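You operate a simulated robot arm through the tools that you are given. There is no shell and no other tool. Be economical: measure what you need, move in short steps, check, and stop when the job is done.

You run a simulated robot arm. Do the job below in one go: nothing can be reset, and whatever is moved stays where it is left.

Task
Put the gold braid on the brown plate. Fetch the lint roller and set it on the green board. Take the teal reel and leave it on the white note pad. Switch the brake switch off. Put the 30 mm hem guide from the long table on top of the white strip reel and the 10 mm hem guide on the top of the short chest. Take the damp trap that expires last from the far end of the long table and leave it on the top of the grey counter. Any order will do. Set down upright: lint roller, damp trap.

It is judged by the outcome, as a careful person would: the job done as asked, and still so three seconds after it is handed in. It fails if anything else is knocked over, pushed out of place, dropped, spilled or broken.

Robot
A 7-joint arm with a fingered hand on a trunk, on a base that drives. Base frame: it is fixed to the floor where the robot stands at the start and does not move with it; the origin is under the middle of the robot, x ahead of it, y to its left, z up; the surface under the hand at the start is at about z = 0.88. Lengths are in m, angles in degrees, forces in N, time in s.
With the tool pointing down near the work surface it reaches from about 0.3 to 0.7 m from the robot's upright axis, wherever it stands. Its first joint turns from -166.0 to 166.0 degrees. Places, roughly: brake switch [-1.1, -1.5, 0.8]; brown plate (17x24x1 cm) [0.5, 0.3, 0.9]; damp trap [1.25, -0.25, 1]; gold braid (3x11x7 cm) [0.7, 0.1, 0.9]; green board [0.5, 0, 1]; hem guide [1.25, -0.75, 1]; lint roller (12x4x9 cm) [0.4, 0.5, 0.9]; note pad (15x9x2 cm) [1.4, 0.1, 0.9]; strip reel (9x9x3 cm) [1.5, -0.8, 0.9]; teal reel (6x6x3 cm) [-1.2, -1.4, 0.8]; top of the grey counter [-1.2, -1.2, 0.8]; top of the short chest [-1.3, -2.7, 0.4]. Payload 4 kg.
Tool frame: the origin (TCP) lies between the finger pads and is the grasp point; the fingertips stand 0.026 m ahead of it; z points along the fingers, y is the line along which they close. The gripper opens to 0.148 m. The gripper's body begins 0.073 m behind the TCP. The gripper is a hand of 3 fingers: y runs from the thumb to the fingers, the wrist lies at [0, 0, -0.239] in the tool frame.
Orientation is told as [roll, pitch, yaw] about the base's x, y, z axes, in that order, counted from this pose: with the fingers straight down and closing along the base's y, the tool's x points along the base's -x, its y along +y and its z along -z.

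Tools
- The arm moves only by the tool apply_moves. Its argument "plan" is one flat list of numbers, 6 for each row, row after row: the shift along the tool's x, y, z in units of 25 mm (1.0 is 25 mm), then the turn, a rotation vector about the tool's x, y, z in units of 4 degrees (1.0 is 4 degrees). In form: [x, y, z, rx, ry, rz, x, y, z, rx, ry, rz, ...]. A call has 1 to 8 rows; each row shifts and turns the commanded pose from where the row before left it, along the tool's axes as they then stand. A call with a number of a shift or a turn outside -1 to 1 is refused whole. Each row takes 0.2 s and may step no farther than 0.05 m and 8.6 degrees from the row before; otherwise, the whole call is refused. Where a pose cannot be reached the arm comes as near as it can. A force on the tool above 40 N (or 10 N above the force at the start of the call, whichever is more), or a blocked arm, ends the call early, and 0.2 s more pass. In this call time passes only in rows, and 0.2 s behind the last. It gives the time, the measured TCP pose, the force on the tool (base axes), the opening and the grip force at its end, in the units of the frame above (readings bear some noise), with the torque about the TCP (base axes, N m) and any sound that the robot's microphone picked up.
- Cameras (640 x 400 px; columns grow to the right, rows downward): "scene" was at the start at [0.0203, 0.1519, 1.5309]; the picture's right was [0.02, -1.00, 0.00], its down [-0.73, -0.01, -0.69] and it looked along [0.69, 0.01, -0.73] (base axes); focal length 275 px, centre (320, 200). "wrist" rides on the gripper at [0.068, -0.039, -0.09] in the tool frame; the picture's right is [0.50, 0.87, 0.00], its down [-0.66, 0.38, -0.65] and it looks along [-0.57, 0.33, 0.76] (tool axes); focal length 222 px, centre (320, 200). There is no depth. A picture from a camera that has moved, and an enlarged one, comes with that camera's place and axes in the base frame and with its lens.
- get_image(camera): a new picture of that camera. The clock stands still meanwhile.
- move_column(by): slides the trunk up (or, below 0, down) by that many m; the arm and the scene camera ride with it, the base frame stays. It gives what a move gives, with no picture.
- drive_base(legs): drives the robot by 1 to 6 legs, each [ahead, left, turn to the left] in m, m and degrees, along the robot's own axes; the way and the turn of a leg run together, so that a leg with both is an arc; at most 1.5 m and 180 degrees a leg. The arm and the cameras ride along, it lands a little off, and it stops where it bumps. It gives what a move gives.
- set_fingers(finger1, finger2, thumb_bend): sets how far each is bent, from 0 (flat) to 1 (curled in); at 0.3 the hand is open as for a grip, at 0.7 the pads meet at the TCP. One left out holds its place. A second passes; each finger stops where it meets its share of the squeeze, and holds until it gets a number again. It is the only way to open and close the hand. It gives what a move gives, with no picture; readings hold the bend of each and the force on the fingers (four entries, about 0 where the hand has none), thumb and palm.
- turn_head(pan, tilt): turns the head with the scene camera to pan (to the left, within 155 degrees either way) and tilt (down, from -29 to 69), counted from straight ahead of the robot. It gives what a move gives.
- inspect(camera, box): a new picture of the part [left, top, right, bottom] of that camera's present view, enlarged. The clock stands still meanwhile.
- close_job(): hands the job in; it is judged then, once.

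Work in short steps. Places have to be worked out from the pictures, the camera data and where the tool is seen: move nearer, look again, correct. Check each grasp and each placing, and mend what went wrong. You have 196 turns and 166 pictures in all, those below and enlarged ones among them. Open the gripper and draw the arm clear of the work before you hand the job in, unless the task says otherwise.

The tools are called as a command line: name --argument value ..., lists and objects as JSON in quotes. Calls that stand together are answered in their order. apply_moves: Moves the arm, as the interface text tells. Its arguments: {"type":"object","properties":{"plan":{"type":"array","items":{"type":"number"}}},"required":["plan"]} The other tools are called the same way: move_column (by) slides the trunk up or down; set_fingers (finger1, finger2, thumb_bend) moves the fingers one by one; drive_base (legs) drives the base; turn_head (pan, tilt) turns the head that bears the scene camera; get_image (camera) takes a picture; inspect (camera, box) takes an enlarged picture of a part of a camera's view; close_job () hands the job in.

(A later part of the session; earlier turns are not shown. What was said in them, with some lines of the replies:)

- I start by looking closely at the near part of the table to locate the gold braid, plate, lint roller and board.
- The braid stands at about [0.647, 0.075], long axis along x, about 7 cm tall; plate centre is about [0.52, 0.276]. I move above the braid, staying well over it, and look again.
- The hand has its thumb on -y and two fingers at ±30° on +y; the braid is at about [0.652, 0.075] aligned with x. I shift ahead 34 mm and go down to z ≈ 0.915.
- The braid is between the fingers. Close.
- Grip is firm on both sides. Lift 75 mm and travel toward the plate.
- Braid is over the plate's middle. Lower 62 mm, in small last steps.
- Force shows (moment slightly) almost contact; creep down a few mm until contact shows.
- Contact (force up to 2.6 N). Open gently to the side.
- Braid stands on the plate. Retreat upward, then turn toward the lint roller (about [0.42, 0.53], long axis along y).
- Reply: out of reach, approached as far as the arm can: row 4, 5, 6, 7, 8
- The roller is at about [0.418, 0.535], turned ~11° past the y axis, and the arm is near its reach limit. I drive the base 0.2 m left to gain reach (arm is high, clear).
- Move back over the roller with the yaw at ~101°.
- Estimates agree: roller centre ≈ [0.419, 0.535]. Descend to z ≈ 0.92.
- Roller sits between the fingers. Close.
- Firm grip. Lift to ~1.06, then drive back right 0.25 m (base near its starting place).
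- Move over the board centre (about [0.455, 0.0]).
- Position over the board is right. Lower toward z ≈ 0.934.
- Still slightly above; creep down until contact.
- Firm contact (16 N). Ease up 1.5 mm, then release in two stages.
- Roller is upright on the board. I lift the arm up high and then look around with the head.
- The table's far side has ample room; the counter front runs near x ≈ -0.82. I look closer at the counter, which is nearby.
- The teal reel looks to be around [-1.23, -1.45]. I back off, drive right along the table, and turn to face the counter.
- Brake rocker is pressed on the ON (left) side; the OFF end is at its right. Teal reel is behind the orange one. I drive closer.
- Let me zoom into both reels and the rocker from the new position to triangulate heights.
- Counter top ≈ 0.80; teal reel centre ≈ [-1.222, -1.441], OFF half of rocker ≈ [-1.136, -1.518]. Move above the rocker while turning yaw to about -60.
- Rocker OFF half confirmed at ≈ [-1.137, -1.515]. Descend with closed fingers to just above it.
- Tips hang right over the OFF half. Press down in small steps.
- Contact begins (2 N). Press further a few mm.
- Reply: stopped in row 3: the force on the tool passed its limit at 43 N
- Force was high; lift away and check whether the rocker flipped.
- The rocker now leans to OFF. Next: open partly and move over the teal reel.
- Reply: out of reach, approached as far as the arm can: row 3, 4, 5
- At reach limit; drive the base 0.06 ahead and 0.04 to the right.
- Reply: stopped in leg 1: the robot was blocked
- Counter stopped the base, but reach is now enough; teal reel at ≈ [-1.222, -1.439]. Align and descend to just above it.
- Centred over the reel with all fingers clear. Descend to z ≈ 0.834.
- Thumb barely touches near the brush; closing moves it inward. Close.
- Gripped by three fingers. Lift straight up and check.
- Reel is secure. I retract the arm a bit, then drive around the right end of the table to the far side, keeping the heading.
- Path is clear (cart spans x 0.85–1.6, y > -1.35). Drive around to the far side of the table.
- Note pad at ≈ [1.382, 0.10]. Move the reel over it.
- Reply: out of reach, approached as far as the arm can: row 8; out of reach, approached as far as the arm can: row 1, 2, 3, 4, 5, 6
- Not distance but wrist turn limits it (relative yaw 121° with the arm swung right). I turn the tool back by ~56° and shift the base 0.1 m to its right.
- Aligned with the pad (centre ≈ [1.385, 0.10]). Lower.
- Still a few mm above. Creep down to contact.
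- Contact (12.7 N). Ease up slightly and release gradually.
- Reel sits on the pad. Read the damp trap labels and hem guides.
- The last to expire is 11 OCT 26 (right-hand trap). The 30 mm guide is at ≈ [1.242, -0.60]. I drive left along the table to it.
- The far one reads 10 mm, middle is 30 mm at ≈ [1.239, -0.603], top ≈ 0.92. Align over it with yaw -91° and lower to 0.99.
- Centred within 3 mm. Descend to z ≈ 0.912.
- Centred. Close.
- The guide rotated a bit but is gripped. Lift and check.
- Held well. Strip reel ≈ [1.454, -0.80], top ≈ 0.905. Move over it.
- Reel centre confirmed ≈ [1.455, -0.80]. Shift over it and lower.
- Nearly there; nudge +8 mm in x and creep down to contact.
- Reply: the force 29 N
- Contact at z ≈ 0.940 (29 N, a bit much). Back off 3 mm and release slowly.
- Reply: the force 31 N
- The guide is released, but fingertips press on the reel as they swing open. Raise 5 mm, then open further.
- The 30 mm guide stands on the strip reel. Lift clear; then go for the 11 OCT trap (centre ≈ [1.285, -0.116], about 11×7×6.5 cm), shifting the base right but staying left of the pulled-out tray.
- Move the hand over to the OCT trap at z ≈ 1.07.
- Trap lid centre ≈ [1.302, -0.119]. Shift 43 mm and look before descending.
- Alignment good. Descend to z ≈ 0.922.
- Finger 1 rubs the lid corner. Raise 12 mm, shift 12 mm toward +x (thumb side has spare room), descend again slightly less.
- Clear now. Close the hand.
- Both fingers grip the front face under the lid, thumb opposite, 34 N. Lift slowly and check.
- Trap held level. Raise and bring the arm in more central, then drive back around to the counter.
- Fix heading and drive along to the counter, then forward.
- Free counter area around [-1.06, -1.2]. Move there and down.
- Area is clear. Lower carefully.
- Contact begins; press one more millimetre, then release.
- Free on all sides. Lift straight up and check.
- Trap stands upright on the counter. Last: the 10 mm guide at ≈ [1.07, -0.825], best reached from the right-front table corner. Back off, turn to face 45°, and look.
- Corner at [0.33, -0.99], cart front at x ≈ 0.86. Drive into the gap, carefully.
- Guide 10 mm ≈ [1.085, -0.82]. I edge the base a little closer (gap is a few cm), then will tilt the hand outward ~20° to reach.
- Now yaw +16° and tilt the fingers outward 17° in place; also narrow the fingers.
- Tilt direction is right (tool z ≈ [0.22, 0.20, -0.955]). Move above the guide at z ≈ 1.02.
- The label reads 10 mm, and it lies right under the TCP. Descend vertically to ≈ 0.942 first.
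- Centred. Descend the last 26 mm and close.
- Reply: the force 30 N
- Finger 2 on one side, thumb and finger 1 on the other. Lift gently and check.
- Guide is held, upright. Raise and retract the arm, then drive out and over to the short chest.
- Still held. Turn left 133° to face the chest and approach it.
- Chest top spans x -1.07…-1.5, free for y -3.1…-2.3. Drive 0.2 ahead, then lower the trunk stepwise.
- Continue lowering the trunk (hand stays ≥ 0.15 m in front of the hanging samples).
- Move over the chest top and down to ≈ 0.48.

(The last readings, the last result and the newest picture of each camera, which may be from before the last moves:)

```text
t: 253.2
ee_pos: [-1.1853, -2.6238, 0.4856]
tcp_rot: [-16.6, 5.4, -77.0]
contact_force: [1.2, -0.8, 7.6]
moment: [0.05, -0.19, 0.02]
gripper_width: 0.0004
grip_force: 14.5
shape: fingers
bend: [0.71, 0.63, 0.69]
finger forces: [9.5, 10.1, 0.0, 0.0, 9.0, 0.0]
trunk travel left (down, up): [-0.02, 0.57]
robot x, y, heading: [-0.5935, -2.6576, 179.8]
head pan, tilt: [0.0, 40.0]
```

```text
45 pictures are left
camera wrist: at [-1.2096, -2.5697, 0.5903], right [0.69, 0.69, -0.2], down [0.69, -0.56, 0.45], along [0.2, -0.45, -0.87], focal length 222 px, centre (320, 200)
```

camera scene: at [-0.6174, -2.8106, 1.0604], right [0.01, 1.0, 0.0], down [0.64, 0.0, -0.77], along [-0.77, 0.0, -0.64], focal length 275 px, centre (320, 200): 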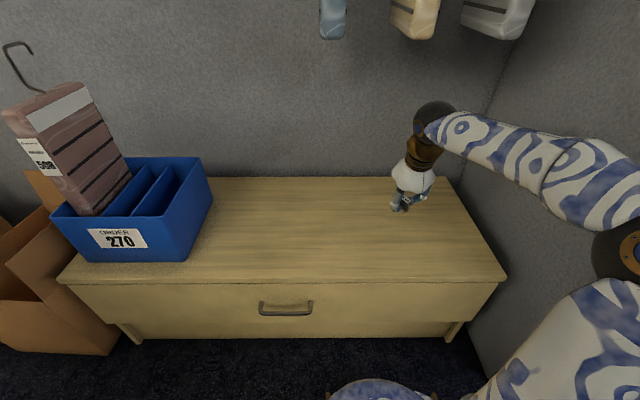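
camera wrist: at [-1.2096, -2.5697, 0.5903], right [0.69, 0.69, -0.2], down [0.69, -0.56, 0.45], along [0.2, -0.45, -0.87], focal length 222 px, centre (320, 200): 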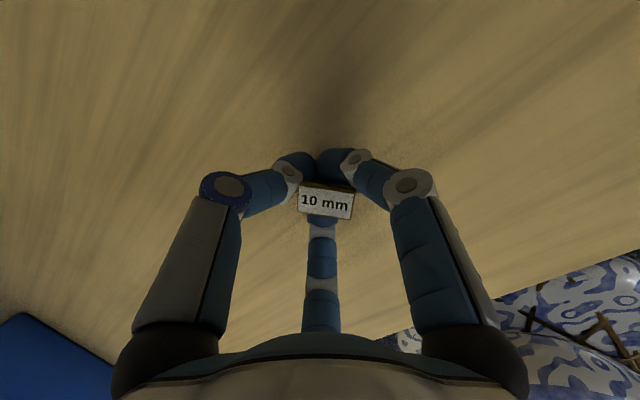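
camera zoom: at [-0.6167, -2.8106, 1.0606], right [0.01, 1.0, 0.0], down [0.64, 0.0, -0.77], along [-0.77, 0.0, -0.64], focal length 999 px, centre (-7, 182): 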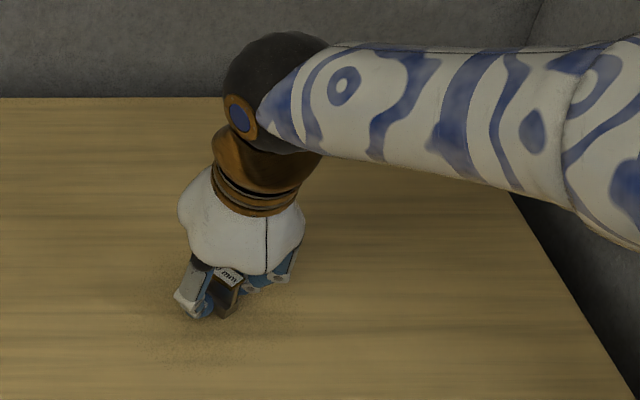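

Contact already (chest top ≈ 0.447). Ease up 1.5 mm, then open moderately.

apply_moves --plan '[0.005, -0.017, -0.06, 0, 0, 0]'

set_fingers --finger1 0.6 --finger2 0.55 --thumb_bend 0.6

get_image --camera "wrist"

inspect --camera "scene" --box '[350, 190, 430, 250]'

```text
t: 253.6
ee_pos: [-1.1837, -2.6237, 0.4858]
tcp_rot: [-16.5, 5.5, -77.0]
contact_force: [0.1, 0.4, 2.8]
moment: [0.03, -0.07, 0.01]
gripper_width: 0.0001
grip_force: 11.9
shape: fingers
bend: [0.71, 0.63, 0.69]
finger forces: [7.0, 9.0, 0.0, 0.0, 8.3, 0.0]
trunk travel left (down, up): [-0.02, 0.57]
robot x, y, heading: [-0.5947, -2.6596, 179.7]
head pan, tilt: [0.0, 40.0]
```

```text
t: 254.6
ee_pos: [-1.1852, -2.6228, 0.4857]
tcp_rot: [-16.6, 5.5, -77.0]
contact_force: [0.1, 2.2, 7.6]
moment: [-0.07, -0.1, -0.02]
gripper_width: 0.0289
grip_force: 4.0
shape: fingers
bend: [0.6, 0.61, 0.6]
finger forces: [0.0, 7.9, 0.0, 0.1, 0.0, 0.1]
trunk travel left (down, up): [-0.02, 0.57]
robot x, y, heading: [-0.5937, -2.6588, 179.7]
head pan, tilt: [0.0, 40.0]
```

```text
44 pictures are left
camera wrist: at [-1.2089, -2.5692, 0.5915], right [0.69, 0.69, -0.2], down [0.69, -0.56, 0.45], along [0.2, -0.45, -0.87], focal length 222 px, centre (320, 200)
```

wrist: 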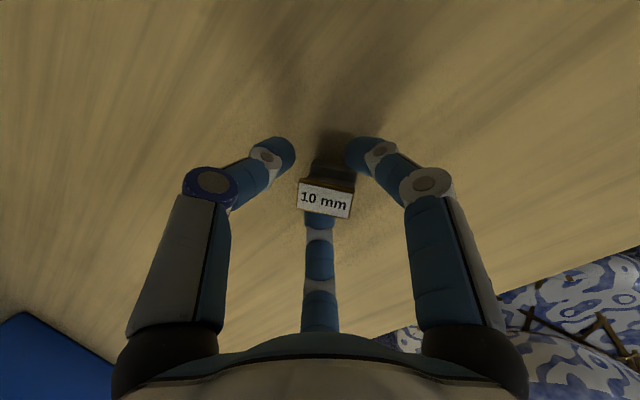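

```text
6.67 times, centred on (390, 220) of scene
camera zoom: at [-0.6169, -2.8105, 1.0604], right [0.01, 1.0, 0.0], down [0.64, 0.0, -0.77], along [-0.77, 0.0, -0.64], focal length 1831 px, centre (-147, 67)
```

zoom: 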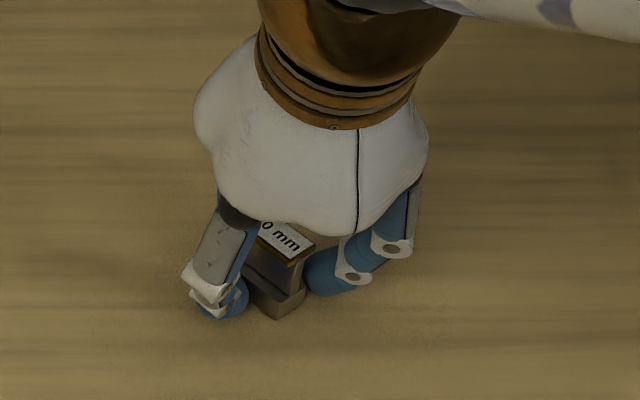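

Guide stands upright on its own. Open finger 1 and thumb more, then shift slightly toward finger 2's side and up, and open it.

set_fingers --finger1 0.5 --thumb_bend 0.5

apply_moves --plan '[-0.14, 0.06, -0.1, 0, 0, 0, -0.1, 0.03, -0.12, 0, 0, 0]'

set_fingers --finger2 0.5

get_image --camera "wrist"

```text
t: 255.6
ee_pos: [-1.1829, -2.623, 0.4865]
tcp_rot: [-16.6, 5.4, -77.0]
contact_force: [-0.4, 1.3, 8.8]
moment: [0.05, -0.01, 0.01]
gripper_width: 0.0597
grip_force: 4.5
shape: fingers
bend: [0.51, 0.61, 0.5]
finger forces: [2.1, 7.0, 0.1, 0.0, 0.0, 0.0]
trunk travel left (down, up): [-0.02, 0.57]
robot x, y, heading: [-0.5915, -2.6624, 179.7]
head pan, tilt: [0.0, 40.0]
```

```text
t: 256.2
ee_pos: [-1.179, -2.6288, 0.4892]
tcp_rot: [-16.5, 5.5, -77.0]
contact_force: [-1.2, 0.6, 2.8]
moment: [-0.01, -0.02, 0.02]
gripper_width: 0.0615
grip_force: 1.0
shape: fingers
bend: [0.5, 0.57, 0.5]
finger forces: [0.1, 2.4, 0.1, 0.0, 0.1, 0.0]
trunk travel left (down, up): [-0.02, 0.57]
robot x, y, heading: [-0.591, -2.6601, 179.7]
head pan, tilt: [0.0, 40.0]
```

```text
t: 257.2
ee_pos: [-1.1786, -2.6274, 0.4911]
tcp_rot: [-16.6, 5.5, -77.0]
contact_force: [-1.7, 2.3, 8.2]
moment: [-0.11, -0.1, 0.04]
gripper_width: 0.0616
grip_force: 4.4
shape: fingers
bend: [0.5, 0.55, 0.5]
finger forces: [0.1, 8.5, 0.1, 0.0, 0.0, 0.0]
trunk travel left (down, up): [-0.02, 0.57]
robot x, y, heading: [-0.5911, -2.6586, 179.6]
head pan, tilt: [0.0, 40.0]
```

```text
42 pictures are left
camera wrist: at [-1.2029, -2.5739, 0.5958], right [0.69, 0.69, -0.2], down [0.69, -0.56, 0.45], along [0.2, -0.45, -0.87], focal length 222 px, centre (320, 200)
```

wrist: 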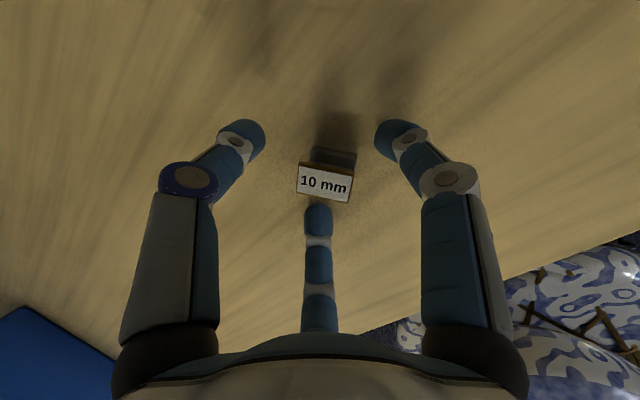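

All fingers are away from the guide. Raise vertically.

apply_moves --plan '[0.04, -0.12, -0.4, 0, 0, 0, 0.098, -0.285, -0.955, 0, 0, 0, 0.098, -0.285, -0.955, 0, 0, 0, 0.098, -0.285, -0.955, 0, 0, 0, 0.098, -0.285, -0.955, 0, 0, 0, 0.098, -0.285, -0.955, 0, 0, 0]'

get_image --camera "wrist"

inspect --camera "scene" --box '[340, 170, 450, 250]'

```text
t: 258.6
ee_pos: [-1.176, -2.6235, 0.6263]
tcp_rot: [-16.4, 5.5, -76.9]
contact_force: [-0.3, 0.4, 0.2]
moment: [-0.01, -0.01, 0.02]
gripper_width: 0.0617
grip_force: 0.0
shape: fingers
bend: [0.5, 0.5, 0.5]
finger forces: [0.0, 0.0, 0.1, 0.0, 0.0, 0.0]
trunk travel left (down, up): [-0.02, 0.57]
robot x, y, heading: [-0.5929, -2.6565, 179.7]
head pan, tilt: [0.0, 40.0]
```

```text
41 pictures are left
camera wrist: at [-1.2006, -2.5703, 0.7321], right [0.69, 0.69, -0.2], down [0.69, -0.56, 0.45], along [0.2, -0.45, -0.87], focal length 222 px, centre (320, 200)
```

wrist: 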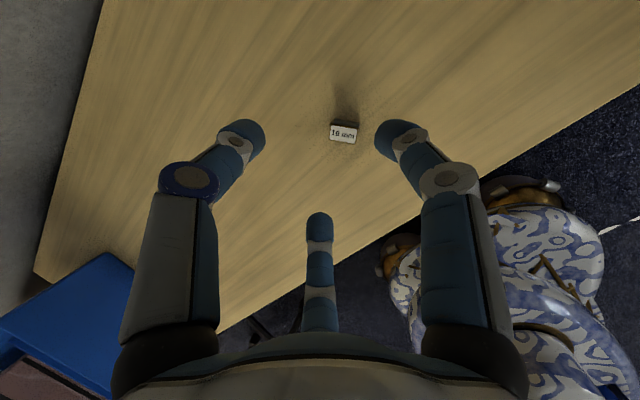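

```text
5.00 times, centred on (395, 210) of scene
camera zoom: at [-0.6174, -2.8106, 1.0603], right [0.01, 1.0, 0.0], down [0.64, 0.0, -0.77], along [-0.77, 0.0, -0.64], focal length 1373 px, centre (-55, 150)
```

zoom: 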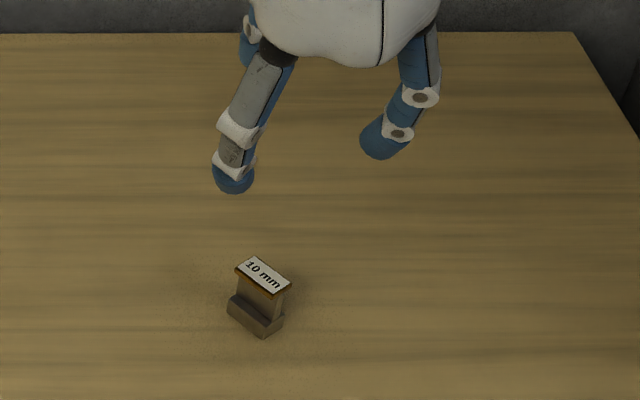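

10 mm guide stands on the chest. Back away, raise the trunk, open the hand, and take a last look.

drive_base --legs '[[-0.35, 0, 0]]'

move_column --by 0.48

set_fingers --finger1 0.3 --finger2 0.3 --thumb_bend 0.3

turn_head --pan -65 --tilt 30

get_image --camera "scene"

turn_head --pan -140 --tilt 20

get_image --camera "scene"

```text
t: 260.9
ee_pos: [-0.8212, -2.6206, 0.627]
tcp_rot: [-16.5, 5.5, -77.8]
contact_force: [-0.3, 0.6, -0.3]
moment: [0.02, 0.01, 0.0]
gripper_width: 0.0617
grip_force: 0.1
shape: fingers
bend: [0.5, 0.5, 0.5]
finger forces: [0.1, 0.0, 0.0, 0.0, 0.1, 0.0]
trunk travel left (down, up): [-0.02, 0.57]
robot x, y, heading: [-0.2348, -2.6622, 178.8]
head pan, tilt: [0.0, 40.0]
```

```text
refused: 0.48 is not a number from -0.4 to 0.4
```

```text
t: 261.9
ee_pos: [-0.8208, -2.6208, 0.627]
tcp_rot: [-16.5, 5.5, -77.8]
contact_force: [0.1, 0.3, -0.1]
moment: [-0.01, 0.03, 0.01]
gripper_width: 0.1264
grip_force: 0.0
shape: fingers
bend: [0.3, 0.3, 0.3]
finger forces: [0.1, 0.1, 0.1, 0.0, 0.0, 0.0]
trunk travel left (down, up): [-0.02, 0.57]
robot x, y, heading: [-0.2395, -2.6645, 179.0]
head pan, tilt: [0.0, 40.0]
```

```text
t: 263.2
ee_pos: [-0.8214, -2.622, 0.6264]
tcp_rot: [-16.5, 5.5, -77.7]
contact_force: [-0.5, 1.0, -0.7]
moment: [0.03, 0.01, 0.02]
gripper_width: 0.1266
grip_force: 0.1
shape: fingers
bend: [0.3, 0.3, 0.3]
finger forces: [0.0, 0.0, 0.0, 0.0, 0.0, 0.0]
trunk travel left (down, up): [-0.02, 0.57]
robot x, y, heading: [-0.2398, -2.665, 179.3]
head pan, tilt: [-65.0, 30.0]
```

```text
39 pictures are left
camera scene: at [-0.2167, -2.7336, 1.0757], right [0.91, 0.41, 0.0], down [0.2, -0.46, -0.87], along [-0.35, 0.79, -0.5], focal length 275 px, centre (320, 200)
```

scene: 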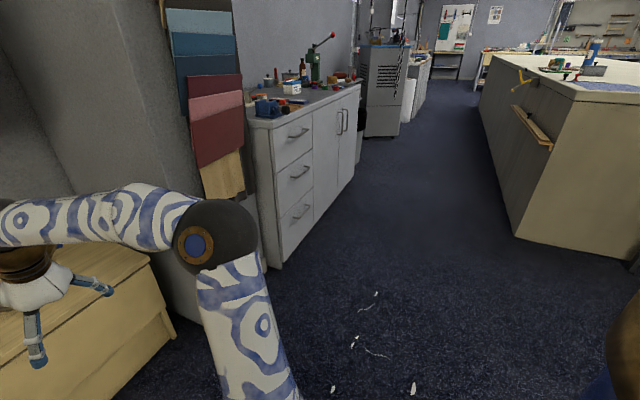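

```text
t: 264.7
ee_pos: [-0.8223, -2.6205, 0.6264]
tcp_rot: [-16.5, 5.5, -77.7]
contact_force: [0.1, 0.9, -0.3]
moment: [0.02, 0.01, 0.03]
gripper_width: 0.1264
grip_force: 0.1
shape: fingers
bend: [0.3, 0.3, 0.3]
finger forces: [0.0, 0.0, 0.0, 0.0, 0.1, 0.0]
trunk travel left (down, up): [-0.02, 0.57]
robot x, y, heading: [-0.2389, -2.6613, 179.0]
head pan, tilt: [-140.0, 20.0]
```

```text
38 pictures are left
camera scene: at [-0.1075, -2.7577, 1.0917], right [0.63, -0.78, 0.0], down [-0.27, -0.21, -0.94], along [0.73, 0.59, -0.34], focal length 275 px, centre (320, 200)
```

scene: 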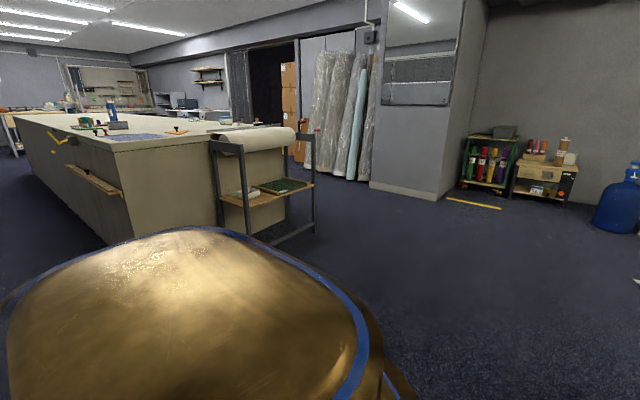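

Raise the trunk and do a final zoomed check of table and counter.

move_column --by 0.4

inspect --camera "scene" --box '[40, 110, 300, 270]'

turn_head --pan -60 --tilt 30

inspect --camera "scene" --box '[200, 80, 400, 210]'

```text
t: 268.5
ee_pos: [-0.8217, -2.6205, 1.0275]
tcp_rot: [-16.5, 5.5, -77.9]
contact_force: [0.5, -0.2, -0.8]
moment: [-0.03, -0.02, -0.04]
gripper_width: 0.1265
grip_force: 0.2
shape: fingers
bend: [0.3, 0.3, 0.3]
finger forces: [0.1, 0.0, 0.1, 0.1, 0.1, 0.0]
trunk travel left (down, up): [-0.42, 0.17]
robot x, y, heading: [-0.2364, -2.66, 179.1]
head pan, tilt: [-140.0, 20.0]
```

```text
2.46 times, centred on (170, 190) of scene
camera zoom: at [-0.1076, -2.7577, 1.4917], right [0.63, -0.78, 0.0], down [-0.27, -0.21, -0.94], along [0.73, 0.59, -0.34], focal length 676 px, centre (689, 225)
```

zoom: 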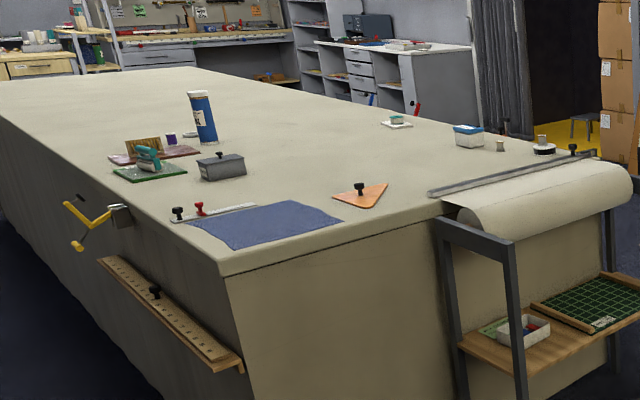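

```text
t: 270.1
ee_pos: [-0.8201, -2.6204, 1.0268]
tcp_rot: [-16.5, 5.5, -77.8]
contact_force: [-0.2, -0.2, -0.2]
moment: [0.05, -0.01, 0.0]
gripper_width: 0.1268
grip_force: 0.1
shape: fingers
bend: [0.3, 0.3, 0.3]
finger forces: [0.1, 0.0, 0.0, 0.1, 0.0, 0.0]
trunk travel left (down, up): [-0.42, 0.17]
robot x, y, heading: [-0.2399, -2.663, 178.7]
head pan, tilt: [-60.0, 30.0]
```

```text
3.08 times, centred on (300, 145) of scene
camera zoom: at [-0.2237, -2.737, 1.4757], right [0.88, 0.48, 0.0], down [0.24, -0.44, -0.87], along [-0.42, 0.76, -0.5], focal length 845 px, centre (382, 369)
```

zoom: 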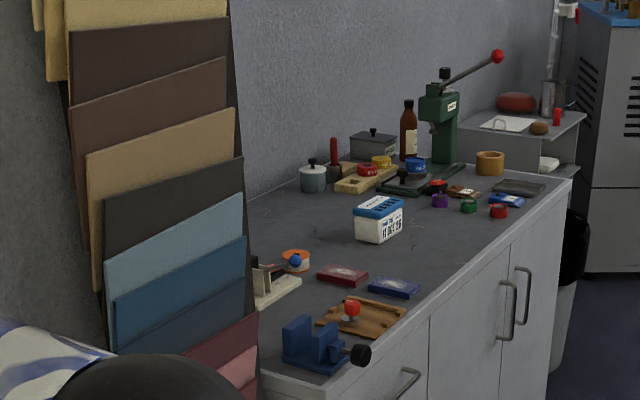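

Everything checks out: braid on the plate, roller on the board, reel on the pad, 30 mm guide on the strip reel, trap on the counter, 10 mm guide on the chest, and brake off. Hand the job in.

close_job

```text
The job is handed in.
```

The whole job is done and handed in, and nothing was seen knocked over or out of place in my last pictures.

- **Gold braid:** on the brown plate.
- **Lint roller:** upright on the green board.
- **Teal reel:** on the white note pad.
- **Brake switch:** off.
- **30 mm hem guide:** on top of the white strip reel.
- **10 mm hem guide:** on the top of the short chest.
- **Damp trap, use by 11 Oct 26:** upright on the grey counter. The other trap at the far end was 12 Jun 26.
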